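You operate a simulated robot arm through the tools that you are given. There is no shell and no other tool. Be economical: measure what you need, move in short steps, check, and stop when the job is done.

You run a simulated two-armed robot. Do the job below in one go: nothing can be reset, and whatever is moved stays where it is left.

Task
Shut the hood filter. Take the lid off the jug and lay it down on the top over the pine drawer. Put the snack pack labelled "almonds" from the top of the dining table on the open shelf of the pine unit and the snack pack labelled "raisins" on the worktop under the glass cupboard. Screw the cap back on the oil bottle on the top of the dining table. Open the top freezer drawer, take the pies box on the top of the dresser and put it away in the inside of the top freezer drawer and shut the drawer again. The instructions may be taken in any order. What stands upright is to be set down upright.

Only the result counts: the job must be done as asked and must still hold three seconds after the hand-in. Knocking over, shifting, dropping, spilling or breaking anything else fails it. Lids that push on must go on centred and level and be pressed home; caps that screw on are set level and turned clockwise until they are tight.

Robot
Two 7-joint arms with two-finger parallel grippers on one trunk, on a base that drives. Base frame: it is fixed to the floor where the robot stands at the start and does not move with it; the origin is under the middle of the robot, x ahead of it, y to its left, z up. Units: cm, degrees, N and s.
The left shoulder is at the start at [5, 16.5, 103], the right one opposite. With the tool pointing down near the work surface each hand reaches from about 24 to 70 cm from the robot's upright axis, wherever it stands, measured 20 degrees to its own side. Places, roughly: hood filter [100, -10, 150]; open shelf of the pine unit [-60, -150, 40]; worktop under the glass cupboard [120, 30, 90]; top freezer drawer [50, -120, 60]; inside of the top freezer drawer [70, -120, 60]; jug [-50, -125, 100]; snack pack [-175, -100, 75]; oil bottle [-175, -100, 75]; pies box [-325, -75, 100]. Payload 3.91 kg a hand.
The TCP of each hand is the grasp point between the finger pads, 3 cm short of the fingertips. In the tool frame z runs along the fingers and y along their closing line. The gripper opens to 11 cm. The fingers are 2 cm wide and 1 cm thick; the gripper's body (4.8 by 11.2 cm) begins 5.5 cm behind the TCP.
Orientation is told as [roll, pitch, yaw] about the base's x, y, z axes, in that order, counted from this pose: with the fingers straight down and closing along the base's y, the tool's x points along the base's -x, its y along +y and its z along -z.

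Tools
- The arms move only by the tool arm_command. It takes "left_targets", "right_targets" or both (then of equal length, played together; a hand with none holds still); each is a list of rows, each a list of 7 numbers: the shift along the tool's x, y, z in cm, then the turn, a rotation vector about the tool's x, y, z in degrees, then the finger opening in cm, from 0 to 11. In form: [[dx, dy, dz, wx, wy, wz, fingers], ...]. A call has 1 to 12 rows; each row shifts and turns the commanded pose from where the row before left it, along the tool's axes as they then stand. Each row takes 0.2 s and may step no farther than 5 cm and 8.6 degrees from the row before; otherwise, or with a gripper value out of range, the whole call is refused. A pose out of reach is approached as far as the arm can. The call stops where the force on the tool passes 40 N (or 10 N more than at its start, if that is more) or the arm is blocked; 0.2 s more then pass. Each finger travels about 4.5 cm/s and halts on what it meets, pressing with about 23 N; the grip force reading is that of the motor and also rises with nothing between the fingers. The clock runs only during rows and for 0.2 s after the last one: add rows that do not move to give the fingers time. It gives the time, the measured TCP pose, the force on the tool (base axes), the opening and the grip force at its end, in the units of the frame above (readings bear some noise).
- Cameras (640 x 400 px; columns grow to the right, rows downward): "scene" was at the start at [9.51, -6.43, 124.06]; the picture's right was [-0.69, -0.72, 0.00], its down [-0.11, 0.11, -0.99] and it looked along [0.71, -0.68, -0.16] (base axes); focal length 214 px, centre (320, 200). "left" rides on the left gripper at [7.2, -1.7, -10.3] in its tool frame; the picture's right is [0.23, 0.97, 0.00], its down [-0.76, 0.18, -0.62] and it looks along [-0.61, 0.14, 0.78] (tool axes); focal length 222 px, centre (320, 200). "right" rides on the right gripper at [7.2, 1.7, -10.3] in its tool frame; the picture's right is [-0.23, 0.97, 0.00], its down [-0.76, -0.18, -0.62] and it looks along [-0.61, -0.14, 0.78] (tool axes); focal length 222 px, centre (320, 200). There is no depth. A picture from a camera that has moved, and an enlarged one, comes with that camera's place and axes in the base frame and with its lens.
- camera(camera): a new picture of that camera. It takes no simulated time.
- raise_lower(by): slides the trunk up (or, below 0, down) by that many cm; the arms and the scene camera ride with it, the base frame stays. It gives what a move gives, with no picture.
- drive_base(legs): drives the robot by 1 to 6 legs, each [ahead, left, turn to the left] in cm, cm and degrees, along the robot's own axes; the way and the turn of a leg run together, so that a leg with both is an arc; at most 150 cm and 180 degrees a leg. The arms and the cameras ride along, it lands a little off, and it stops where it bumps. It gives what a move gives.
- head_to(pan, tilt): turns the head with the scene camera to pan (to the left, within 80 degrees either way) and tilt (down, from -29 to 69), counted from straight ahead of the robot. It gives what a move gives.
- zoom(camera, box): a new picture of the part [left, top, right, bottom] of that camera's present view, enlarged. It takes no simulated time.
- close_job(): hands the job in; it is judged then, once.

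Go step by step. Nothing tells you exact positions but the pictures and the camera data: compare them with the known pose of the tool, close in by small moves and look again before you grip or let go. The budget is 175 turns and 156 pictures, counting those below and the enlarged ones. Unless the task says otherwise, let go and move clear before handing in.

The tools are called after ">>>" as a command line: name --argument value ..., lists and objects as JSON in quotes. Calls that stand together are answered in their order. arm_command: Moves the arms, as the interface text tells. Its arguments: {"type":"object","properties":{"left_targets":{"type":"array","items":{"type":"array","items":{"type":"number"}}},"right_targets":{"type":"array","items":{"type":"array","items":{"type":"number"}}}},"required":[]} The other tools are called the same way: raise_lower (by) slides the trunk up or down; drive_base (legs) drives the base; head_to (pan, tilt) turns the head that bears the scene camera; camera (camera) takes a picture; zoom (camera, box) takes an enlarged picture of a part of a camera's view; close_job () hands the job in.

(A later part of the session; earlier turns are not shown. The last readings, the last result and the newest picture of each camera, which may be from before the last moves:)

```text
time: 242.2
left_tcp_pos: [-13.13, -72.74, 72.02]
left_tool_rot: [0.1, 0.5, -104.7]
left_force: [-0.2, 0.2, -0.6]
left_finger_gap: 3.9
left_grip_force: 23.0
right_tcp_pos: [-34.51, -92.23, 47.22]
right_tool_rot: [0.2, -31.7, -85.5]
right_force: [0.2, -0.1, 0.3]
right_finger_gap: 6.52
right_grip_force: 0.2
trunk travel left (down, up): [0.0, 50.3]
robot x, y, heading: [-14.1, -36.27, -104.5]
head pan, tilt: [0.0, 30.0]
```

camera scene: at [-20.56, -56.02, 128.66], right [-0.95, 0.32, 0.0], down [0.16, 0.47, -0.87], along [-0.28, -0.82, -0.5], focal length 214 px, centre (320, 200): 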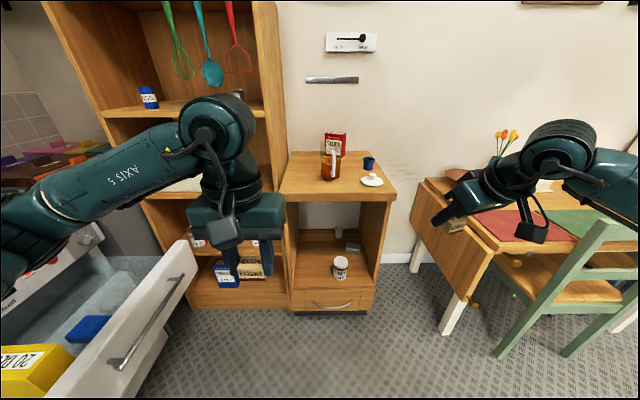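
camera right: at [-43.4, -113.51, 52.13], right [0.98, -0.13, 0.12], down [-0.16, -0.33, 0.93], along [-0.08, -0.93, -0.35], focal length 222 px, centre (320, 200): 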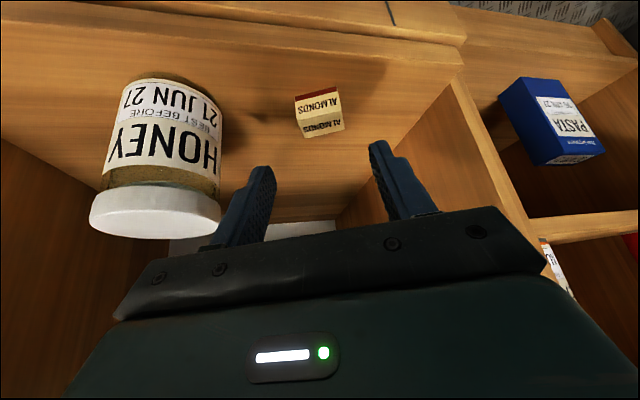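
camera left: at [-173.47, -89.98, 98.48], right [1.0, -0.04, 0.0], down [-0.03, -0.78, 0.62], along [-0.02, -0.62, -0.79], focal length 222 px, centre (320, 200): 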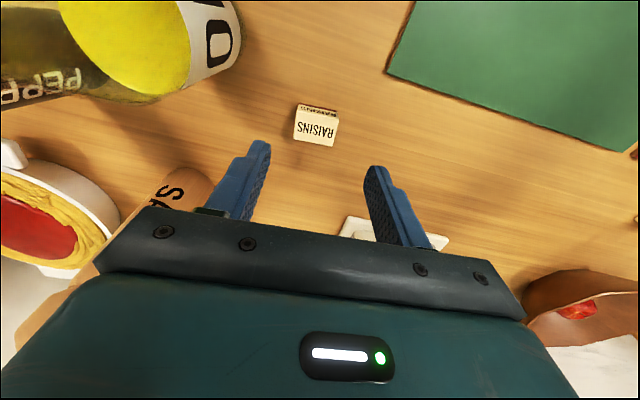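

Almonds stand on the shelf. Now go to the worktop under the glass cupboard: back off, raise, turn left, approach.

>>> raise_lower --by 33

>>> drive_base --legs '[[-40, 0, 0], [0, 0, 89], [0, 50, 0], [25, 0, 0]]'

>>> head_to --pan 15 --tilt 25

>>> camera --camera "scene"

```text
time: 245.4
left_tcp_pos: [-13.23, -72.83, 105.03]
left_tool_rot: [0.0, 0.3, -104.6]
left_force: [-0.6, 0.1, -0.6]
left_finger_gap: 3.89
left_grip_force: 22.8
right_tcp_pos: [-34.63, -92.07, 80.14]
right_tool_rot: [0.2, -31.5, -85.5]
right_force: [0.1, -0.5, -0.8]
right_finger_gap: 6.5
right_grip_force: 0.1
trunk travel left (down, up): [-33.0, 17.3]
robot x, y, heading: [-14.35, -36.27, -104.5]
head pan, tilt: [0.0, 30.0]
```

```text
time: 255.6
left_tcp_pos: [68.65, 42.22, 105.04]
left_tool_rot: [0.1, 0.5, -17.4]
left_force: [0.4, -0.1, 0.3]
left_finger_gap: 3.88
left_grip_force: 22.5
right_tcp_pos: [86.77, 19.97, 80.04]
right_tool_rot: [0.4, -30.9, 1.3]
right_force: [-1.6, 0.9, 0.0]
right_finger_gap: 6.5
right_grip_force: 0.1
trunk travel left (down, up): [-33.0, 17.3]
robot x, y, heading: [32.09, 42.41, -17.4]
head pan, tilt: [0.0, 30.0]
stopped in leg 4: the force on the tool passed its limit (the readings are from after the stop); the commanded pose is now the measured one
```

```text
time: 256.3
left_tcp_pos: [68.67, 42.11, 105.11]
left_tool_rot: [0.0, 0.4, -17.4]
left_force: [1.2, -0.6, -0.2]
left_finger_gap: 3.86
left_grip_force: 23.2
right_tcp_pos: [86.74, 19.95, 80.07]
right_tool_rot: [0.4, -30.9, 1.2]
right_force: [-2.3, -0.5, 0.1]
right_finger_gap: 6.45
right_grip_force: 0.0
trunk travel left (down, up): [-33.0, 17.3]
robot x, y, heading: [32.49, 42.12, -17.2]
head pan, tilt: [15.0, 25.0]
```

```text
18 pictures are left
camera scene: at [43.79, 41.36, 129.46], right [-0.04, -1.0, 0.0], down [-0.42, 0.02, -0.91], along [0.91, -0.04, -0.42], focal length 214 px, centre (320, 200)
```

scene: 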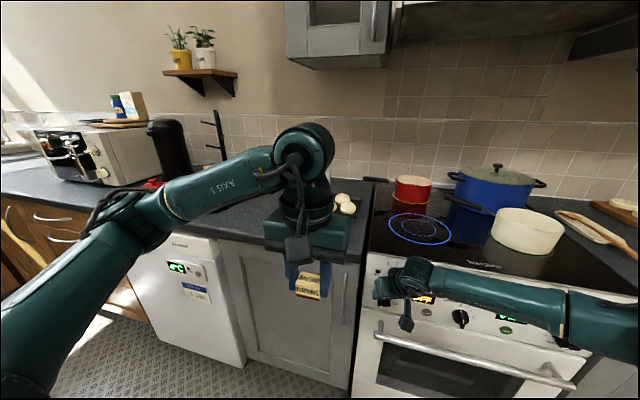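

My right fingertips touched the stove front on the way. Back off at once and lift the right hand clear.

>>> drive_base --legs '[[-6, 0, 0]]'

>>> arm_command --right_targets '[[3.4, 0, -2.05, 0, 0, 0, 5], [3.4, 0, -2.05, 0, 0, 0, 5], [-2.06, 0, -3.43, 0, 0, 0, 5], [-2.06, 0, -3.43, 0, 0, 0, 5], [-2.06, 0, -3.43, 0, 0, 0, 5], [-2.06, 0, -3.43, 0, 0, 0, 5], [-2.06, 0, -3.43, 0, 0, 0, 5], [-2.06, 0, -3.43, 0, 0, 0, 5], [-2.06, 0, -3.43, 0, 0, 0, 5], [3.4, 0, -2.05, 0, 0, 0, 5]]'

>>> zoom --camera "scene" --box '[320, 170, 560, 340]'

```text
time: 257.3
left_tcp_pos: [63.0, 43.9, 105.04]
left_tool_rot: [-0.1, 0.4, -17.4]
left_force: [0.1, 0.7, -0.4]
left_finger_gap: 3.88
left_grip_force: 23.1
right_tcp_pos: [81.04, 21.67, 80.14]
right_tool_rot: [0.4, -31.0, 1.3]
right_force: [-0.5, -0.5, 0.6]
right_finger_gap: 6.5
right_grip_force: 0.2
trunk travel left (down, up): [-33.0, 17.3]
robot x, y, heading: [26.01, 44.23, -17.4]
head pan, tilt: [15.0, 25.0]
```

```text
time: 259.5
left_tcp_pos: [63.0, 43.97, 105.04]
left_tool_rot: [0.1, 0.3, -17.4]
left_force: [0.5, -0.4, -1.3]
left_finger_gap: 3.91
left_grip_force: 23.4
right_tcp_pos: [69.11, 21.14, 108.24]
right_tool_rot: [0.4, -30.8, 1.3]
right_force: [-0.2, -0.7, -0.3]
right_finger_gap: 5.01
right_grip_force: 0.1
trunk travel left (down, up): [-33.0, 17.3]
robot x, y, heading: [26.34, 44.07, -17.3]
head pan, tilt: [15.0, 25.0]
```

```text
2.35 times, centred on (440, 255) of scene
camera zoom: at [38.07, 43.09, 129.47], right [-0.04, -1.0, 0.0], down [-0.42, 0.02, -0.91], along [0.91, -0.04, -0.42], focal length 505 px, centre (38, 71)
```

zoom: 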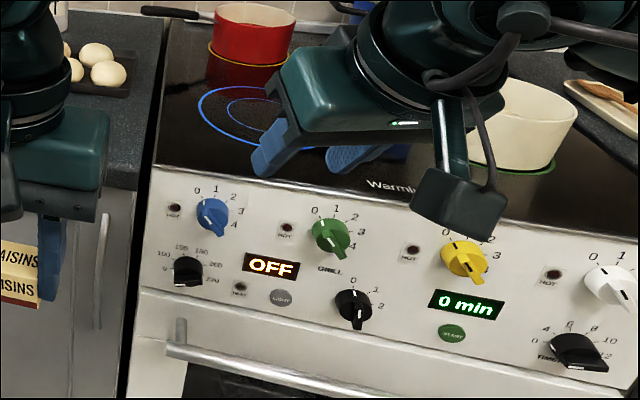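

Panel displays look unchanged. Now drive ahead with both hands high.

>>> drive_base --legs '[[21, 0, 1.7]]'

```text
time: 261.2
left_tcp_pos: [83.48, 39.06, 105.07]
left_tool_rot: [0.0, 0.4, -15.5]
left_force: [0.1, -0.4, -1.3]
left_finger_gap: 3.88
left_grip_force: 22.9
right_tcp_pos: [90.35, 16.66, 108.3]
right_tool_rot: [0.4, -30.9, 3.2]
right_force: [-0.8, 0.0, 0.2]
right_finger_gap: 5.04
right_grip_force: 0.1
trunk travel left (down, up): [-33.0, 17.3]
robot x, y, heading: [46.58, 38.08, -15.4]
head pan, tilt: [15.0, 25.0]
```

>>> arm_command --left_targets '[[-4.27, 0.2, 0, 0, 0, 0, 2], [-4.27, 0.2, 0, 0, 0, 0, 2], [-4.27, 0.2, 0, 0, 0, 0, 2], [-4.27, 0.2, 0, 0, 0, 0, 2], [0, 0, 0, 0, 0, 0, 2]]'

>>> camera --camera "left"

```text
time: 262.4
left_tcp_pos: [100.14, 35.51, 105.0]
left_tool_rot: [0.0, 0.4, -15.5]
left_force: [0.3, -0.1, -0.1]
left_finger_gap: 3.88
left_grip_force: 23.0
right_tcp_pos: [90.35, 16.72, 108.14]
right_tool_rot: [0.3, -30.9, 3.3]
right_force: [0.2, 0.4, 0.0]
right_finger_gap: 4.99
right_grip_force: 0.0
trunk travel left (down, up): [-33.0, 17.3]
robot x, y, heading: [46.36, 38.35, -15.5]
head pan, tilt: [15.0, 25.0]
```

```text
16 pictures are left
camera left: at [92.76, 35.71, 115.29], right [0.04, 1.0, 0.0], down [0.78, -0.03, 0.62], along [0.62, -0.02, -0.79], focal length 222 px, centre (320, 200)
```

left: 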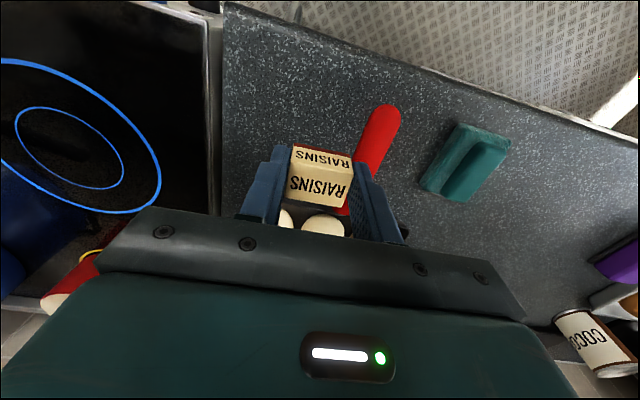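

Spot is clear except a spatula handle to the left; shift 2 cm away and lower.

>>> arm_command --left_targets '[[2, -2, 0, 0, 0, 0, 2], [0, 0, 4, 0, 0, 0, 2], [0, 0, 4, 0, 0, 0, 2], [0, 0, 1, 0, 0, 0, 2], [0, 0, 0, 0, 0, 0, 2]]'

>>> arm_command --left_targets '[[0, 0, 0.4, 0, 0, 0, 2], [0, 0, 0.4, 0, 0, 0, 2], [0, 0, 0, 0, 0, 0, 2]]'

>>> arm_command --left_targets '[[0, 0, 0.3, 0, 0, 0, 2], [0, 0, 0.3, 0, 0, 0, 2], [0, 0, 0, 0, 0, 0, 2]]'

>>> arm_command --left_targets '[[0, 0, 0.3, 0, 0, 0, 2], [0, 0, 0.3, 0, 0, 0, 2], [0, 0, 0, 0, 0, 0, 2]]'

```text
time: 263.6
left_tcp_pos: [97.84, 34.0, 95.82]
left_tool_rot: [0.1, 0.3, -15.5]
left_force: [0.0, 0.3, -0.3]
left_finger_gap: 3.92
left_grip_force: 23.6
right_tcp_pos: [90.33, 16.6, 108.24]
right_tool_rot: [0.4, -31.0, 3.2]
right_force: [0.0, 0.0, 0.9]
right_finger_gap: 5.02
right_grip_force: 0.1
trunk travel left (down, up): [-33.0, 17.3]
robot x, y, heading: [46.68, 38.5, -15.3]
head pan, tilt: [15.0, 25.0]
```

```text
time: 264.4
left_tcp_pos: [97.76, 34.1, 95.05]
left_tool_rot: [0.0, 0.4, -15.4]
left_force: [-0.7, -0.2, -0.7]
left_finger_gap: 3.88
left_grip_force: 23.2
right_tcp_pos: [90.32, 16.71, 108.12]
right_tool_rot: [0.4, -31.0, 3.2]
right_force: [0.1, -0.8, 0.3]
right_finger_gap: 5.01
right_grip_force: 0.0
trunk travel left (down, up): [-33.0, 17.3]
robot x, y, heading: [46.58, 38.05, -15.3]
head pan, tilt: [15.0, 25.0]
```

```text
time: 265.2
left_tcp_pos: [97.62, 33.98, 94.89]
left_tool_rot: [-0.2, 0.1, -15.4]
left_force: [4.4, -1.4, 16.6]
left_finger_gap: 3.89
left_grip_force: 22.7
right_tcp_pos: [90.29, 16.7, 108.24]
right_tool_rot: [0.4, -30.9, 3.3]
right_force: [-0.7, 0.0, 0.5]
right_finger_gap: 5.02
right_grip_force: 0.0
trunk travel left (down, up): [-33.0, 17.3]
robot x, y, heading: [46.46, 38.14, -15.3]
head pan, tilt: [15.0, 25.0]
```

```text
time: 266.0
left_tcp_pos: [97.47, 34.07, 94.21]
left_tool_rot: [-0.1, 0.0, -15.4]
left_force: [5.5, 1.3, 27.9]
left_finger_gap: 3.86
left_grip_force: 23.1
right_tcp_pos: [90.14, 16.78, 108.42]
right_tool_rot: [0.4, -31.0, 3.2]
right_force: [0.2, 1.0, -0.2]
right_finger_gap: 5.01
right_grip_force: 0.0
trunk travel left (down, up): [-33.0, 17.3]
robot x, y, heading: [46.42, 38.66, -15.3]
head pan, tilt: [15.0, 25.0]
```

Contact. Release and rise; check with the hand camera.

>>> arm_command --left_targets '[[0, 0, 0, 0, 0, 0, 5], [0, 0, 0, 0, 0, 0, 6], [0, 0, 0, 0, 0, 0, 6], [0, 0, -3, 0, 0, 0, 6], [0, 0, -4, 0, 0, 0, 6], [0, 0, -4, 0, 0, 0, 6], [0, 0, -2, 0, 0, 0, 6]]'

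>>> camera --camera "left"

```text
time: 267.6
left_tcp_pos: [97.48, 33.86, 107.0]
left_tool_rot: [0.1, 0.4, -15.6]
left_force: [0.7, -0.9, 0.2]
left_finger_gap: 5.98
left_grip_force: 0.0
right_tcp_pos: [90.36, 16.65, 108.32]
right_tool_rot: [0.4, -30.9, 3.2]
right_force: [-0.1, -0.5, 0.3]
right_finger_gap: 5.03
right_grip_force: 0.1
trunk travel left (down, up): [-33.0, 17.3]
robot x, y, heading: [46.64, 38.63, -15.6]
head pan, tilt: [15.0, 25.0]
```

```text
15 pictures are left
camera left: at [90.17, 34.11, 117.35], right [0.04, 1.0, 0.0], down [0.79, -0.03, 0.62], along [0.62, -0.02, -0.79], focal length 222 px, centre (320, 200)
```

left: 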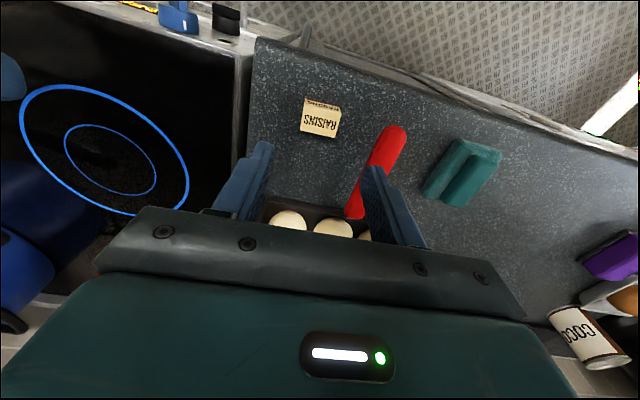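

Raisins stand on the worktop. Now draw in the hands and travel to the dresser for the pies box.

>>> arm_command --left_targets '[[4, 0, 0, 0, 0, 0, 6], [4, 0, 0, 0, 0, 0, 6], [4, 0, 0, 0, 0, 0, 6], [2, 0, 0, 0, 0, 0, 6]]' --right_targets '[[3.4, 0, -2.05, 0, 0, 0, 8], [0, 0, 0, 0, 7.7, 0, 8], [0, 0, 0, 0, 7.7, 0, 8], [0, 0, 0, 0, 7.7, 0, 8]]'

>>> arm_command --right_targets '[[0, 0, 0, 0, 7.7, 0, 8], [0, 0, 0, 0, 0, 8.3, 8], [0, 0, 0, 0, 0, 8.3, 8]]'

>>> drive_base --legs '[[-32, 0, 0], [0, 0, -90], [90, 0, 0], [0, -145, 0], [0, -140, 0]]'

>>> head_to --pan -10 --tilt 20

>>> camera --camera "scene"

```text
time: 268.6
left_tcp_pos: [84.05, 37.77, 107.1]
left_tool_rot: [0.1, 0.2, -15.4]
left_force: [-0.4, -0.9, -0.6]
left_finger_gap: 5.99
left_grip_force: 0.1
right_tcp_pos: [86.31, 16.6, 108.23]
right_tool_rot: [0.3, -7.7, 3.5]
right_force: [0.2, 0.4, -0.4]
right_finger_gap: 8.01
right_grip_force: 0.2
trunk travel left (down, up): [-33.0, 17.3]
robot x, y, heading: [46.67, 38.56, -15.4]
head pan, tilt: [15.0, 25.0]
```

```text
time: 269.4
left_tcp_pos: [84.13, 37.75, 107.02]
left_tool_rot: [-0.1, 0.3, -15.5]
left_force: [-0.4, 0.6, 0.9]
left_finger_gap: 6.0
left_grip_force: 0.0
right_tcp_pos: [86.37, 16.6, 108.27]
right_tool_rot: [0.3, 0.1, -13.3]
right_force: [-0.3, 0.3, -0.1]
right_finger_gap: 8.01
right_grip_force: 0.1
trunk travel left (down, up): [-33.0, 17.3]
robot x, y, heading: [46.24, 38.22, -15.1]
head pan, tilt: [15.0, 25.0]
```

```text
time: 292.9
left_tcp_pos: [-279.16, 26.59, 107.03]
left_tool_rot: [0.0, 0.4, -113.7]
left_force: [0.1, 0.4, -0.3]
left_finger_gap: 6.0
left_grip_force: 0.1
right_tcp_pos: [-300.5, 27.45, 108.15]
right_tool_rot: [0.5, 0.0, -111.4]
right_force: [0.0, 0.3, 1.1]
right_finger_gap: 8.02
right_grip_force: 0.1
trunk travel left (down, up): [-33.0, 17.3]
robot x, y, heading: [-273.21, 63.6, -113.6]
head pan, tilt: [15.0, 25.0]
```

```text
time: 293.8
left_tcp_pos: [-279.25, 26.54, 106.96]
left_tool_rot: [0.0, 0.4, -113.7]
left_force: [-0.1, 0.1, -0.3]
left_finger_gap: 6.02
left_grip_force: 0.0
right_tcp_pos: [-300.51, 27.33, 108.2]
right_tool_rot: [0.3, 0.0, -111.4]
right_force: [-0.9, -0.6, 0.1]
right_finger_gap: 7.99
right_grip_force: 0.0
trunk travel left (down, up): [-33.0, 17.3]
robot x, y, heading: [-273.19, 63.82, -113.7]
head pan, tilt: [-10.0, 20.0]
```

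```text
14 pictures are left
camera scene: at [-279.6, 53.09, 130.27], right [-0.83, 0.55, 0.0], down [0.19, 0.29, -0.94], along [-0.52, -0.78, -0.34], focal length 214 px, centre (320, 200)
```

scene: 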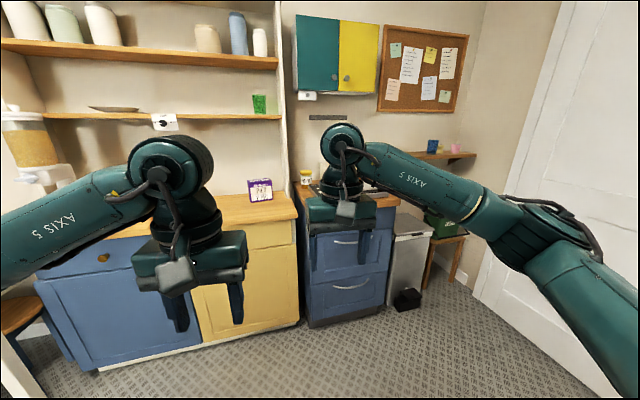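

The purple box on the dresser is likely the pies box. Square up and approach.

>>> drive_base --legs '[[0, 0, 8], [62, 0, 0]]'

>>> head_to --pan -10 --tilt 30

>>> camera --camera "scene"

```text
time: 297.9
left_tcp_pos: [-289.17, -33.54, 106.91]
left_tool_rot: [0.1, 0.3, -104.6]
left_force: [0.2, -0.2, -0.4]
left_finger_gap: 5.99
left_grip_force: 0.0
right_tcp_pos: [-310.37, -36.07, 108.36]
right_tool_rot: [0.2, 0.0, -102.4]
right_force: [-0.2, 0.2, 0.2]
right_finger_gap: 7.98
right_grip_force: 0.0
trunk travel left (down, up): [-33.0, 17.3]
robot x, y, heading: [-289.05, 3.85, -104.5]
head pan, tilt: [-10.0, 20.0]
```

```text
time: 298.6
left_tcp_pos: [-289.15, -33.52, 107.06]
left_tool_rot: [0.1, 0.4, -104.5]
left_force: [0.3, 0.1, -0.3]
left_finger_gap: 6.01
left_grip_force: 0.1
right_tcp_pos: [-310.39, -35.98, 108.25]
right_tool_rot: [0.3, 0.0, -102.3]
right_force: [-0.3, 0.0, 0.6]
right_finger_gap: 8.0
right_grip_force: 0.1
trunk travel left (down, up): [-33.0, 17.3]
robot x, y, heading: [-289.01, 3.84, -104.4]
head pan, tilt: [-10.0, 30.0]
```

```text
13 pictures are left
camera scene: at [-293.73, -7.09, 128.67], right [-0.91, 0.41, 0.0], down [0.21, 0.45, -0.87], along [-0.36, -0.79, -0.5], focal length 214 px, centre (320, 200)
```

scene: 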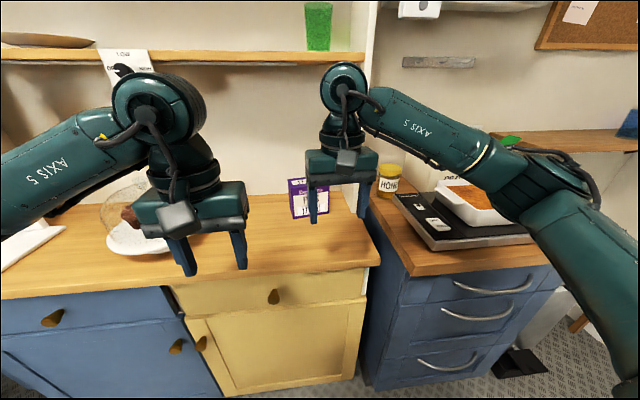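

>>> zoom --camera "scene" --box '[270, 160, 350, 230]'

```text
5.71 times, centred on (310, 195) of scene
camera zoom: at [-293.73, -7.09, 128.67], right [-0.91, 0.41, 0.0], down [0.21, 0.45, -0.87], along [-0.36, -0.79, -0.5], focal length 1226 px, centre (377, 229)
```

zoom: 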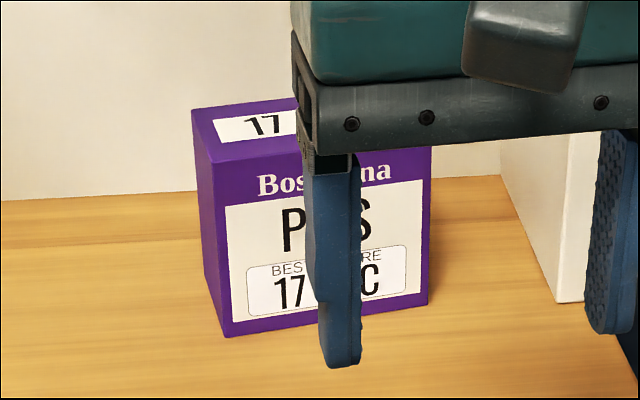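

It is the pies box, 12 wide, 6.6 deep, 12 tall at about (-316,-65). I'll grip it fore-aft: drive nearer, raise the trunk, and turn the right wrist 86°.

>>> raise_lower --by 12

>>> drive_base --legs '[[13, 0, 0]]'

>>> arm_command --right_targets '[[0, 0, 0, 0, 0, 8.59, 11], [0, 0, 0, 0, 0, 8.59, 11], [0, 0, 0, 0, 0, 8.59, 11], [0, 0, 0, 0, 0, 8.59, 11], [0, 0, 0, 0, 0, 8.59, 11], [0, 0, 0, 0, 0, 8.59, 11], [0, 0, 0, 0, 0, 8.59, 11], [0, 0, 0, 0, 0, 8.59, 11], [0, 0, 0, 0, 0, 8.59, 11], [0, 0, 0, 0, 0, 8.59, 11]]'

```text
time: 300.1
left_tcp_pos: [-289.22, -33.67, 118.9]
left_tool_rot: [0.2, 0.4, -104.6]
left_force: [-0.1, 0.1, 0.3]
left_finger_gap: 6.0
left_grip_force: 0.1
right_tcp_pos: [-310.43, -35.92, 120.26]
right_tool_rot: [0.3, 0.1, -102.4]
right_force: [0.5, -0.4, 0.1]
right_finger_gap: 7.99
right_grip_force: 0.0
trunk travel left (down, up): [-45.0, 5.3]
robot x, y, heading: [-289.13, 3.82, -104.6]
head pan, tilt: [-10.0, 30.0]
```

```text
time: 301.4
left_tcp_pos: [-292.45, -45.98, 118.82]
left_tool_rot: [0.1, 0.4, -104.6]
left_force: [-0.1, 0.1, 0.1]
left_finger_gap: 5.98
left_grip_force: 0.2
right_tcp_pos: [-313.65, -48.52, 120.28]
right_tool_rot: [0.3, 0.0, -102.4]
right_force: [-0.5, -0.2, -0.1]
right_finger_gap: 8.0
right_grip_force: 0.0
trunk travel left (down, up): [-45.0, 5.3]
robot x, y, heading: [-292.81, -8.28, -104.6]
head pan, tilt: [-10.0, 30.0]
```

```text
time: 303.6
left_tcp_pos: [-292.52, -45.94, 119.05]
left_tool_rot: [0.1, 0.4, -104.7]
left_force: [-0.4, -0.7, -0.3]
left_finger_gap: 6.0
left_grip_force: 0.0
right_tcp_pos: [-313.45, -48.41, 120.29]
right_tool_rot: [0.0, 0.5, 171.7]
right_force: [0.5, 0.3, 0.4]
right_finger_gap: 11.0
right_grip_force: 0.2
trunk travel left (down, up): [-45.0, 5.3]
robot x, y, heading: [-292.41, -8.09, -104.3]
head pan, tilt: [-10.0, 30.0]
```

>>> arm_command --right_targets '[[0, 4.1, 2.4, 0, 0, 0, 11], [0, 4.1, 2.4, 0, 0, 0, 11], [0, 4.1, 2.4, 0, 0, 0, 11], [0, 4.1, 2.4, 0, 0, 0, 11], [0, 0, 0, 0, 0, 0, 11]]'

>>> camera --camera "right"

```text
time: 304.8
left_tcp_pos: [-292.35, -43.52, 119.8]
left_tool_rot: [0.3, -0.9, -104.5]
left_force: [0.1, -0.2, 0.1]
left_finger_gap: 6.01
left_grip_force: 0.0
right_tcp_pos: [-315.07, -62.61, 112.22]
right_tool_rot: [1.6, 0.2, 172.8]
right_force: [-0.4, 0.8, 0.7]
right_finger_gap: 11.0
right_grip_force: 0.0
trunk travel left (down, up): [-45.0, 5.3]
robot x, y, heading: [-292.12, -7.93, -104.5]
head pan, tilt: [-10.0, 30.0]
```

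```text
11 pictures are left
camera right: at [-308.03, -65.11, 122.59], right [-0.35, -0.94, 0.03], down [-0.73, 0.29, 0.61], along [-0.58, 0.19, -0.79], focal length 222 px, centre (320, 200)
```

right: 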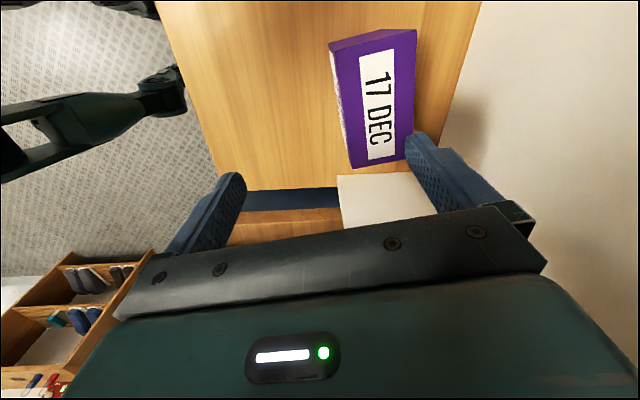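

The robot seems to lean slightly, as if the arm touched something. Look at the scene.

>>> camera --camera "scene"

```text
10 pictures are left
camera scene: at [-296.66, -16.79, 140.88], right [-0.91, 0.41, -0.01], down [0.21, 0.44, -0.88], along [-0.36, -0.8, -0.48], focal length 214 px, centre (320, 200)
```

scene: 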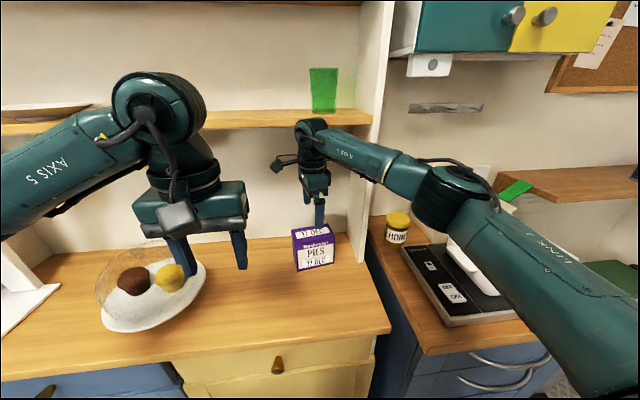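

The wrist touched the hutch shelf board. I back off, lower the trunk, and approach the box from its left side at a lower height instead.

>>> arm_command --right_targets '[[0, -4, 0, 0, 0, 0, 11], [0, -4, 0, 0, 0, 0, 11], [4, 0, 0, 0, 0, 0, 11], [4, 0, 0, 0, 0, 0, 11], [4, 0, 0, 0, 0, 0, 11], [0, 0, 0, 0, 0, 0, 11]]'

>>> raise_lower --by -9

>>> drive_base --legs '[[3, 0, 0]]'

```text
time: 306.2
left_tcp_pos: [-292.36, -45.94, 119.05]
left_tool_rot: [0.1, 0.3, -104.5]
left_force: [0.2, 0.7, 0.4]
left_finger_gap: 5.99
left_grip_force: 0.0
right_tcp_pos: [-302.86, -58.47, 111.0]
right_tool_rot: [0.0, 0.4, 171.8]
right_force: [0.1, -0.2, 0.2]
right_finger_gap: 11.0
right_grip_force: 0.1
trunk travel left (down, up): [-45.0, 5.3]
robot x, y, heading: [-292.79, -8.34, -104.4]
head pan, tilt: [-10.0, 30.0]
```

```text
time: 307.4
left_tcp_pos: [-292.34, -45.94, 109.94]
left_tool_rot: [0.0, 0.3, -104.6]
left_force: [-0.4, -0.7, 0.5]
left_finger_gap: 6.01
left_grip_force: 0.2
right_tcp_pos: [-302.83, -58.56, 101.99]
right_tool_rot: [0.0, 0.3, 171.8]
right_force: [-0.2, 0.3, 0.5]
right_finger_gap: 10.98
right_grip_force: 0.0
trunk travel left (down, up): [-36.0, 14.3]
robot x, y, heading: [-292.67, -8.87, -104.5]
head pan, tilt: [-10.0, 30.0]
```

```text
time: 308.3
left_tcp_pos: [-293.27, -48.93, 109.98]
left_tool_rot: [0.0, 0.4, -104.6]
left_force: [-0.3, -0.1, -0.5]
left_finger_gap: 5.96
left_grip_force: 0.0
right_tcp_pos: [-303.55, -61.5, 101.99]
right_tool_rot: [0.0, 0.3, 171.7]
right_force: [0.0, -1.3, -0.2]
right_finger_gap: 10.98
right_grip_force: 0.1
trunk travel left (down, up): [-36.0, 14.3]
robot x, y, heading: [-292.91, -11.36, -104.2]
head pan, tilt: [-10.0, 30.0]
```

>>> arm_command --right_targets '[[0.3, 2.4, 1.5, 0, 0, 0, 11], [0.3, 2.4, 1.5, 0, 0, 0, 11], [0.3, 2.4, 1.5, 0, 0, 0, 11], [0, 0, 0, 0, 0, 0, 11]]'

>>> camera --camera "right"

```text
time: 309.3
left_tcp_pos: [-293.28, -48.83, 109.88]
left_tool_rot: [0.1, 0.4, -104.6]
left_force: [0.7, 0.9, -0.4]
left_finger_gap: 6.01
left_grip_force: 0.1
right_tcp_pos: [-303.74, -68.88, 97.78]
right_tool_rot: [0.1, 0.3, 171.9]
right_force: [-0.1, 0.3, 1.1]
right_finger_gap: 11.01
right_grip_force: 0.0
trunk travel left (down, up): [-36.0, 14.3]
robot x, y, heading: [-293.02, -11.06, -104.4]
head pan, tilt: [-10.0, 30.0]
```

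```text
9 pictures are left
camera right: at [-296.82, -71.78, 108.11], right [-0.36, -0.93, 0.0], down [-0.73, 0.28, 0.62], along [-0.58, 0.22, -0.79], focal length 222 px, centre (320, 200)
```

right: 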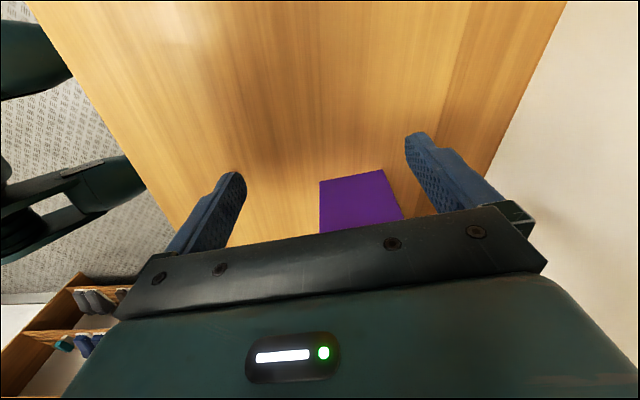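

The box's left face lies 2.3 cm further back. Shift, then slide right so the fingers straddle the box.

>>> arm_command --right_targets '[[0, 2.3, 0, 0, 0, 0, 11], [0, 0, 0, 0, 0, 0, 11], [-3, 0, 0, 0, 0, 0, 11], [-3, 0, 0, 0, 0, 0, 11], [-3, 0, 0, 0, 0, 0, 11], [-3, 0, 0, 0, 0, 0, 11], [0, 0, 0, 0, 0, 0, 11]]'

>>> camera --camera "right"

```text
time: 310.9
left_tcp_pos: [-293.19, -48.82, 110.04]
left_tool_rot: [0.0, 0.3, -104.6]
left_force: [0.2, 0.2, 0.9]
left_finger_gap: 6.02
left_grip_force: 0.0
right_tcp_pos: [-315.73, -68.2, 97.53]
right_tool_rot: [0.0, 0.4, 172.0]
right_force: [0.3, 0.8, -0.8]
right_finger_gap: 10.99
right_grip_force: 0.1
right hand out of reach, approached as far as the arm can: row 1
trunk travel left (down, up): [-36.0, 14.3]
robot x, y, heading: [-292.9, -11.56, -104.6]
head pan, tilt: [-10.0, 30.0]
```

```text
8 pictures are left
camera right: at [-308.8, -71.02, 107.88], right [-0.36, -0.93, 0.0], down [-0.73, 0.28, 0.62], along [-0.58, 0.23, -0.79], focal length 222 px, centre (320, 200)
```

right: 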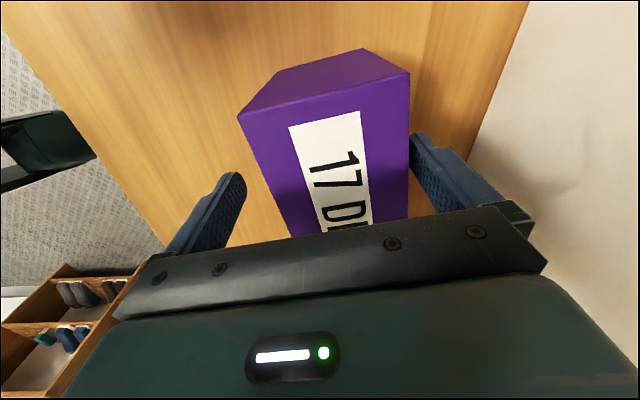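

Straddled. Close, lift 2.5 cm and pull straight back out from under the hutch.

>>> arm_command --right_targets '[[0, 0, 0, 0, 0, 0, 4], [0, 0, 0, 0, 0, 0, 4], [0, 0, 0, 0, 0, 0, 4], [0, 0, 0, 0, 0, 0, 4], [0, 0, 0, 0, 0, 0, 4], [0, 0, -1, 0, 0, 0, 4], [0, 0, -1.5, 0, 0, 0, 4], [0, -3, 0, 0, 0, 0, 4], [0, -4, 0, 0, 0, 0, 4], [0, -4, 0, 0, 0, 0, 4], [0, -4, 0, 0, 0, 0, 4], [0, 0, 0, 0, 0, 0, 4]]'

```text
time: 313.5
left_tcp_pos: [-293.2, -48.94, 109.99]
left_tool_rot: [0.1, 0.4, -104.5]
left_force: [-0.5, 0.0, -0.5]
left_finger_gap: 6.0
left_grip_force: 0.0
right_tcp_pos: [-313.6, -53.37, 99.95]
right_tool_rot: [0.0, 0.3, 171.8]
right_force: [0.9, -0.6, -4.2]
right_finger_gap: 7.53
right_grip_force: 22.6
trunk travel left (down, up): [-36.0, 14.3]
robot x, y, heading: [-293.1, -11.5, -104.3]
head pan, tilt: [-10.0, 30.0]
```

Box held. Back out and travel to the freezer in steps.

>>> drive_base --legs '[[-45, 0, -1.3], [0, 140, 0]]'

```text
time: 322.6
left_tcp_pos: [-150.86, -44.35, 109.91]
left_tool_rot: [0.0, 0.4, -106.7]
left_force: [0.4, -0.1, 0.1]
left_finger_gap: 6.0
left_grip_force: 0.0
right_tcp_pos: [-171.2, -48.11, 99.99]
right_tool_rot: [0.0, 0.4, 169.6]
right_force: [0.5, -0.2, -5.0]
right_finger_gap: 7.52
right_grip_force: 23.5
trunk travel left (down, up): [-36.0, 14.3]
robot x, y, heading: [-149.17, -6.87, -106.3]
head pan, tilt: [-10.0, 30.0]
```

>>> drive_base --legs '[[0, 136, 0.7], [-22, 0, 0], [0, 0, 90]]'

```text
time: 334.5
left_tcp_pos: [25.43, -22.22, 110.0]
left_tool_rot: [0.2, 0.4, -16.1]
left_force: [0.1, -0.4, 0.5]
left_finger_gap: 6.0
left_grip_force: 0.2
right_tcp_pos: [29.1, -42.65, 99.93]
right_tool_rot: [0.0, 0.3, -99.8]
right_force: [0.8, -0.5, -5.1]
right_finger_gap: 7.49
right_grip_force: 23.1
trunk travel left (down, up): [-36.0, 14.3]
robot x, y, heading: [-11.96, -21.02, -16.0]
head pan, tilt: [-10.0, 30.0]
```

>>> drive_base --legs '[[0, -52, 0]]'

>>> head_to --pan -22 --tilt 38

>>> camera --camera "scene"

```text
time: 337.6
left_tcp_pos: [10.58, -73.42, 110.01]
left_tool_rot: [0.0, 0.4, -16.6]
left_force: [0.5, -1.1, 0.4]
left_finger_gap: 5.99
left_grip_force: 0.1
right_tcp_pos: [14.21, -93.83, 99.97]
right_tool_rot: [0.0, 0.4, -100.2]
right_force: [-1.3, -0.3, -5.5]
right_finger_gap: 7.51
right_grip_force: 22.4
trunk travel left (down, up): [-36.0, 14.3]
robot x, y, heading: [-26.7, -72.07, -16.0]
head pan, tilt: [-10.0, 30.0]
```

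```text
time: 338.3
left_tcp_pos: [10.69, -73.34, 109.94]
left_tool_rot: [0.1, 0.4, -16.5]
left_force: [0.1, -0.2, -0.3]
left_finger_gap: 6.01
left_grip_force: 0.1
right_tcp_pos: [14.25, -93.89, 99.98]
right_tool_rot: [0.1, 0.2, -100.2]
right_force: [0.4, 0.2, -5.4]
right_finger_gap: 7.51
right_grip_force: 23.0
trunk travel left (down, up): [-36.0, 14.3]
robot x, y, heading: [-26.7, -72.32, -16.3]
head pan, tilt: [-22.0, 38.0]
```

```text
7 pictures are left
camera scene: at [-17.43, -78.15, 130.43], right [-0.62, -0.78, 0.0], down [-0.48, 0.38, -0.79], along [0.62, -0.49, -0.62], focal length 214 px, centre (320, 200)
```

scene: 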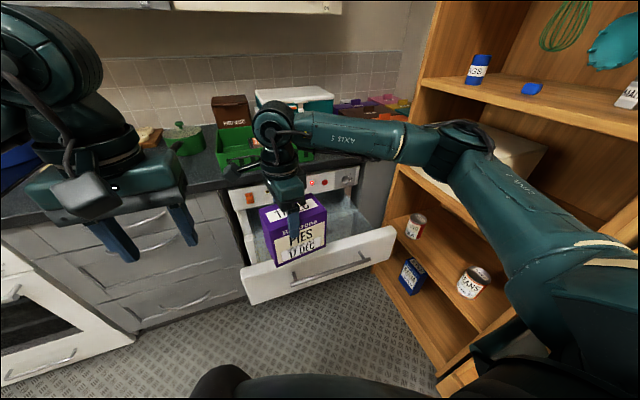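

>>> zoom --camera "scene" --box '[225, 160, 405, 310]'

```text
2.67 times, centred on (315, 235) of scene
camera zoom: at [-17.43, -78.15, 130.43], right [-0.62, -0.78, 0.0], down [-0.48, 0.38, -0.79], along [0.62, -0.49, -0.62], focal length 572 px, centre (333, 107)
```

zoom: 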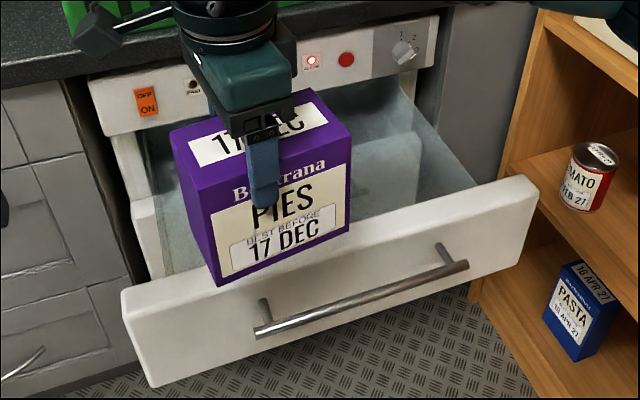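

The right part of the drawer is free. I rotate the box 90° (long side in drawer direction), raise the left hand, and reposition the base.

>>> arm_command --left_targets '[[0, 0, -4, 0, 0, 0, 6], [0, 0, -4, 0, 0, 0, 6], [0, 0, -4, 0, 0, 0, 6], [0, 0, -4, 0, 0, 0, 6], [0, 0, 0, 0, 0, 0, 6], [0, 0, 0, 0, 0, 0, 6], [0, 0, 0, 0, 0, 0, 6], [0, 0, 0, 0, 0, 0, 6], [0, 0, 0, 0, 0, 0, 6], [0, 0, 0, 0, 0, 0, 6]]' --right_targets '[[0, 0, 0, 0, 0, -8.4, 4], [0, 0, 0, 0, 0, -8.4, 4], [0, 0, 0, 0, 0, -8.4, 4], [0, 0, 0, 0, 0, -8.4, 4], [0, 0, 0, 0, 0, -8.4, 4], [0, 0, 0, 0, 0, -8.4, 4], [0, 0, 0, 0, 0, -8.4, 4], [0, 0, 0, 0, 0, -8.4, 4], [0, 0, 0, 0, 0, -8.4, 4], [0, 0, 0, 0, 0, -8.4, 4]]'

>>> drive_base --legs '[[8, -5, 0.5]]'

```text
time: 340.5
left_tcp_pos: [10.63, -73.17, 126.0]
left_tool_rot: [0.1, 0.4, -16.6]
left_force: [0.5, -0.2, -0.7]
left_finger_gap: 6.01
left_grip_force: 0.1
right_tcp_pos: [14.2, -93.81, 99.96]
right_tool_rot: [0.2, 0.0, -16.0]
right_force: [0.2, 0.4, -5.2]
right_finger_gap: 7.49
right_grip_force: 23.3
trunk travel left (down, up): [-36.0, 14.3]
robot x, y, heading: [-27.03, -71.98, -16.5]
head pan, tilt: [-22.0, 38.0]
```

```text
time: 341.6
left_tcp_pos: [17.12, -80.12, 126.03]
left_tool_rot: [0.1, 0.4, -16.1]
left_force: [0.1, -1.4, 1.1]
left_finger_gap: 6.02
left_grip_force: 0.1
right_tcp_pos: [20.7, -100.78, 100.0]
right_tool_rot: [0.4, 0.0, -15.7]
right_force: [-0.4, 0.6, -6.0]
right_finger_gap: 7.48
right_grip_force: 22.9
trunk travel left (down, up): [-36.0, 14.3]
robot x, y, heading: [-20.78, -79.14, -16.0]
head pan, tilt: [-22.0, 38.0]
```

>>> arm_command --right_targets '[[-2.6, -3.8, 0, 0, 0, 0, 4], [-2.6, -3.8, 0, 0, 0, 0, 4], [-2.6, -3.8, 0, 0, 0, 0, 4], [-2.6, -3.8, 0, 0, 0, 0, 4], [-2.6, -3.8, 0, 0, 0, 0, 4], [0, 0, 0, 0, 0, 0, 4]]'

>>> camera --camera "right"

```text
time: 343.1
left_tcp_pos: [16.95, -80.01, 126.07]
left_tool_rot: [0.1, 0.4, -16.0]
left_force: [0.1, 0.2, 0.1]
left_finger_gap: 6.01
left_grip_force: 0.1
right_tcp_pos: [28.3, -122.8, 100.14]
right_tool_rot: [0.3, 0.0, -15.6]
right_force: [-0.3, -0.7, -5.2]
right_finger_gap: 7.47
right_grip_force: 22.7
trunk travel left (down, up): [-36.0, 14.3]
robot x, y, heading: [-20.7, -79.21, -16.0]
head pan, tilt: [-22.0, 38.0]
```

```text
5 pictures are left
camera right: at [21.83, -119.34, 110.49], right [0.48, 0.88, 0.01], down [0.69, -0.38, 0.62], along [0.55, -0.29, -0.78], focal length 222 px, centre (320, 200)
```

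right: 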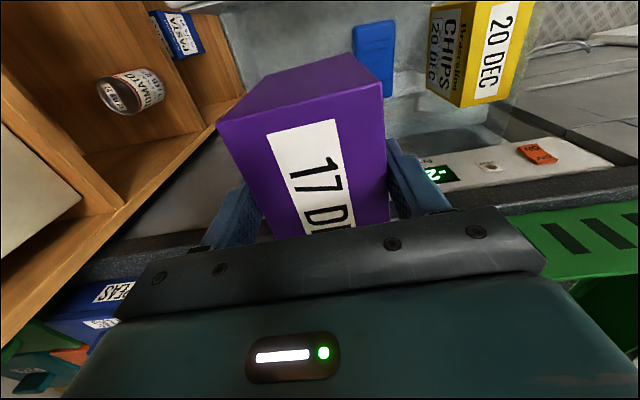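

The box is over the free right part (between the blue pack and the drawer's right wall). Lower with the trunk, then finely with the arm.

>>> raise_lower --by -23

>>> arm_command --right_targets '[[0, 0, 0.5, 0, 0, 0, 4], [0, 0, 0.5, 0, 0, 0, 4], [0, 0, 0.5, 0, 0, 0, 4], [0, 0, 0.5, 0, 0, 0, 4], [0, 0, 0, 0, 0, 0, 4]]'

>>> arm_command --right_targets '[[0, 0, 0.4, 0, 0, 0, 4], [0, 0, 0.4, 0, 0, 0, 4], [0, 0, 0.4, 0, 0, 0, 4], [0, 0, 0, 0, 0, 0, 4]]'

>>> arm_command --right_targets '[[0, 0, 0.4, 0, 0, 0, 4], [0, 0, 0.4, 0, 0, 0, 4], [0, 0, 0.4, 0, 0, 0, 4], [0, 0, 0, 0, 0, 0, 4]]'

```text
time: 345.5
left_tcp_pos: [17.0, -79.9, 103.16]
left_tool_rot: [0.1, 0.4, -16.0]
left_force: [0.8, -0.6, -0.7]
left_finger_gap: 6.01
left_grip_force: 0.0
right_tcp_pos: [28.25, -122.63, 77.2]
right_tool_rot: [0.3, 0.2, -15.5]
right_force: [0.2, 0.6, -5.5]
right_finger_gap: 7.49
right_grip_force: 22.7
trunk travel left (down, up): [-13.0, 37.3]
robot x, y, heading: [-20.67, -79.14, -16.0]
head pan, tilt: [-22.0, 38.0]
```

```text
time: 346.7
left_tcp_pos: [17.03, -79.95, 103.0]
left_tool_rot: [0.1, 0.5, -16.0]
left_force: [-0.5, 0.3, -0.3]
left_finger_gap: 5.98
left_grip_force: 0.0
right_tcp_pos: [28.29, -122.62, 75.16]
right_tool_rot: [0.3, 0.1, -15.5]
right_force: [0.5, -0.3, -4.6]
right_finger_gap: 7.52
right_grip_force: 23.4
trunk travel left (down, up): [-13.0, 37.3]
robot x, y, heading: [-20.69, -79.48, -15.7]
head pan, tilt: [-22.0, 38.0]
```

```text
time: 347.7
left_tcp_pos: [16.89, -80.02, 103.13]
left_tool_rot: [0.1, 0.3, -16.0]
left_force: [-0.6, -0.4, 0.1]
left_finger_gap: 6.0
left_grip_force: 0.1
right_tcp_pos: [28.32, -122.71, 74.01]
right_tool_rot: [0.3, 0.1, -15.6]
right_force: [-0.4, 0.0, -5.6]
right_finger_gap: 7.47
right_grip_force: 23.3
trunk travel left (down, up): [-13.0, 37.3]
robot x, y, heading: [-20.27, -79.17, -15.7]
head pan, tilt: [-22.0, 38.0]
```

```text
time: 348.7
left_tcp_pos: [16.96, -79.99, 103.07]
left_tool_rot: [0.1, 0.4, -16.0]
left_force: [-0.1, 0.4, 1.2]
left_finger_gap: 5.99
left_grip_force: 0.1
right_tcp_pos: [28.21, -122.62, 72.61]
right_tool_rot: [0.3, 0.1, -15.7]
right_force: [-0.1, 0.0, -5.4]
right_finger_gap: 7.49
right_grip_force: 23.1
trunk travel left (down, up): [-13.0, 37.3]
robot x, y, heading: [-20.5, -79.21, -15.8]
head pan, tilt: [-22.0, 38.0]
```

>>> arm_command --right_targets '[[0, 0, 0.4, 0, 0, 0, 4], [0, 0, 0.4, 0, 0, 0, 4], [0, 0, 0.4, 0, 0, 0, 4], [0, 0, 0, 0, 0, 0, 4]]'

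>>> arm_command --right_targets '[[0, 0, 0.4, 0, 0, 0, 4], [0, 0, 0.4, 0, 0, 0, 4], [0, 0, 0.4, 0, 0, 0, 4], [0, 0, 0, 0, 0, 0, 4]]'

>>> arm_command --right_targets '[[0, 0, 0.4, 0, 0, 0, 4], [0, 0, 0.4, 0, 0, 0, 4], [0, 0, 0.4, 0, 0, 0, 4], [0, 0, 0, 0, 0, 0, 4]]'

```text
time: 349.7
left_tcp_pos: [16.95, -79.9, 103.13]
left_tool_rot: [0.0, 0.3, -16.0]
left_force: [0.6, -0.4, 1.2]
left_finger_gap: 5.99
left_grip_force: 0.0
right_tcp_pos: [28.22, -122.51, 71.57]
right_tool_rot: [0.4, 0.0, -15.6]
right_force: [-0.1, -0.4, 1.1]
right_finger_gap: 7.48
right_grip_force: 23.2
trunk travel left (down, up): [-13.0, 37.3]
robot x, y, heading: [-20.88, -79.08, -15.9]
head pan, tilt: [-22.0, 38.0]
```

```text
time: 350.7
left_tcp_pos: [16.89, -79.85, 103.16]
left_tool_rot: [0.0, 0.2, -16.0]
left_force: [0.4, -0.7, -1.0]
left_finger_gap: 6.0
left_grip_force: 0.0
right_tcp_pos: [28.17, -122.61, 70.61]
right_tool_rot: [0.3, -0.2, -15.6]
right_force: [2.4, -0.3, 19.3]
right_finger_gap: 7.49
right_grip_force: 23.0
trunk travel left (down, up): [-13.0, 37.3]
robot x, y, heading: [-20.52, -78.95, -15.7]
head pan, tilt: [-22.0, 38.0]
```

```text
time: 351.7
left_tcp_pos: [16.79, -79.91, 103.11]
left_tool_rot: [0.0, 0.2, -16.0]
left_force: [-0.6, 0.7, 0.9]
left_finger_gap: 6.02
left_grip_force: 0.0
right_tcp_pos: [28.16, -122.51, 69.4]
right_tool_rot: [0.2, -0.1, -15.6]
right_force: [0.3, 0.6, 18.1]
right_finger_gap: 7.48
right_grip_force: 23.1
trunk travel left (down, up): [-13.0, 37.3]
robot x, y, heading: [-20.6, -79.14, -15.8]
head pan, tilt: [-22.0, 38.0]
```

The box rests on the drawer floor. Open slightly and rise.

>>> arm_command --right_targets '[[0, 0, -0.5, 0, 0, 0, 9.3], [0, 0, 0, 0, 0, 0, 9.3], [0, 0, 0, 0, 0, 0, 9.3], [0, 0, -3, 0, 0, 0, 9.3], [0, 0, -4, 0, 0, 0, 9.3], [0, 0, -4, 0, 0, 0, 9.3], [0, 0, -4, 0, 0, 0, 9.3], [0, 0, -4, 0, 0, 0, 9.3], [0, 0, -4, 0, 0, 0, 9.3], [0, 0, -3, 0, 0, 0, 9.3]]'

>>> camera --camera "right"

```text
time: 353.9
left_tcp_pos: [17.02, -79.96, 103.11]
left_tool_rot: [0.0, 0.3, -16.0]
left_force: [-0.3, -0.4, 0.1]
left_finger_gap: 6.0
left_grip_force: 0.2
right_tcp_pos: [28.24, -122.65, 95.9]
right_tool_rot: [0.3, 0.1, -15.5]
right_force: [0.4, -0.3, -0.4]
right_finger_gap: 9.3
right_grip_force: 0.1
trunk travel left (down, up): [-13.0, 37.3]
robot x, y, heading: [-20.38, -79.26, -15.9]
head pan, tilt: [-22.0, 38.0]
```

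```text
4 pictures are left
camera right: at [21.73, -119.35, 106.21], right [0.48, 0.88, 0.01], down [0.68, -0.38, 0.62], along [0.55, -0.3, -0.78], focal length 222 px, centre (320, 200)
```

right: 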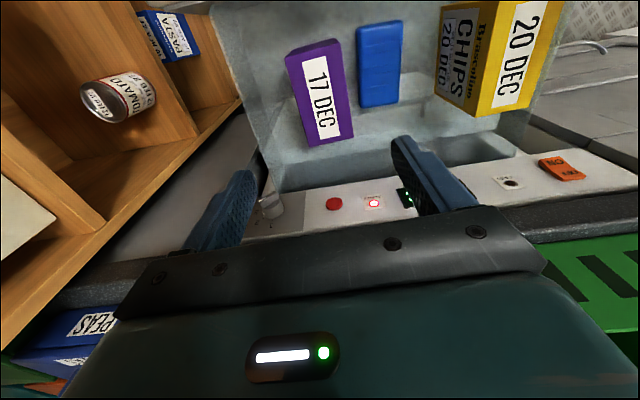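

The pies box stands in the drawer. Back off, turn the right hand to point forward with fingers shut, to push the drawer closed below its handle.

>>> drive_base --legs '[[-34, 0, 0.3]]'

>>> arm_command --right_targets '[[0, 3, 0, 0, -8, 0, 0], [0, 3, 0, 0, -8, 0, 0], [0, 3, 0, 0, -8, 0, 0], [0, 0, 0, 0, -8, 0, 0], [0, 0, 0, 0, -8, 0, 0], [0, 0, 0, 0, -8, 0, 0], [0, 0, 0, 0, -8, 0, 0], [0, 0, 0, 0, -8, 0, 0], [0, 0, 0, 0, -8, 0, 0]]'

>>> raise_lower --by -13

>>> arm_command --right_targets '[[3.6, 0, 1.2, 0, 0, 0, 0], [3.6, 0, 1.2, 0, 0, 0, 0], [3.6, 0, 1.2, 0, 0, 0, 0], [3.6, 0, 1.2, 0, 0, 0, 0], [3.6, 0, 1.2, 0, 0, 0, 0], [0, 0, 0, 0, 0, 0, 0]]'

```text
time: 356.1
left_tcp_pos: [-15.73, -70.82, 103.06]
left_tool_rot: [0.0, 0.4, -16.5]
left_force: [0.2, 0.4, 0.3]
left_finger_gap: 5.98
left_grip_force: 0.0
right_tcp_pos: [-4.73, -113.66, 95.73]
right_tool_rot: [0.3, 0.0, -16.0]
right_force: [-0.4, -0.3, -0.3]
right_finger_gap: 9.29
right_grip_force: 0.1
trunk travel left (down, up): [-13.0, 37.3]
robot x, y, heading: [-53.42, -69.54, -16.5]
head pan, tilt: [-22.0, 38.0]
```

```text
time: 358.1
left_tcp_pos: [-15.47, -70.1, 103.11]
left_tool_rot: [-0.4, 0.3, -16.4]
left_force: [0.2, 0.7, -1.8]
left_finger_gap: 5.98
left_grip_force: 0.0
right_tcp_pos: [-1.95, -104.11, 96.27]
right_tool_rot: [-0.3, -72.4, -15.4]
right_force: [-0.4, 0.7, -0.9]
right_finger_gap: 0.0
right_grip_force: 22.6
trunk travel left (down, up): [-13.0, 37.3]
robot x, y, heading: [-53.25, -69.65, -16.5]
head pan, tilt: [-22.0, 38.0]
```

```text
time: 359.7
left_tcp_pos: [-15.63, -71.1, 90.03]
left_tool_rot: [0.0, 0.4, -16.6]
left_force: [0.0, 0.9, 0.6]
left_finger_gap: 5.98
left_grip_force: 0.0
right_tcp_pos: [-2.27, -105.36, 82.82]
right_tool_rot: [1.3, -71.9, -17.4]
right_force: [0.0, 1.0, -0.2]
right_finger_gap: 0.01
right_grip_force: 22.8
trunk travel left (down, up): [0.0, 50.3]
robot x, y, heading: [-53.13, -69.77, -16.5]
head pan, tilt: [-22.0, 38.0]
```

```text
time: 361.1
left_tcp_pos: [-15.65, -70.82, 90.02]
left_tool_rot: [0.0, 0.4, -16.4]
left_force: [-0.4, 0.8, 0.5]
left_finger_gap: 6.0
left_grip_force: 0.1
right_tcp_pos: [-2.04, -104.65, 69.79]
right_tool_rot: [1.1, -71.9, -17.2]
right_force: [-0.1, -0.1, -0.4]
right_finger_gap: 0.0
right_grip_force: 22.8
right hand out of reach, approached as far as the arm can: row 4, 5
trunk travel left (down, up): [0.0, 50.3]
robot x, y, heading: [-53.48, -69.63, -16.3]
head pan, tilt: [-22.0, 38.0]
```

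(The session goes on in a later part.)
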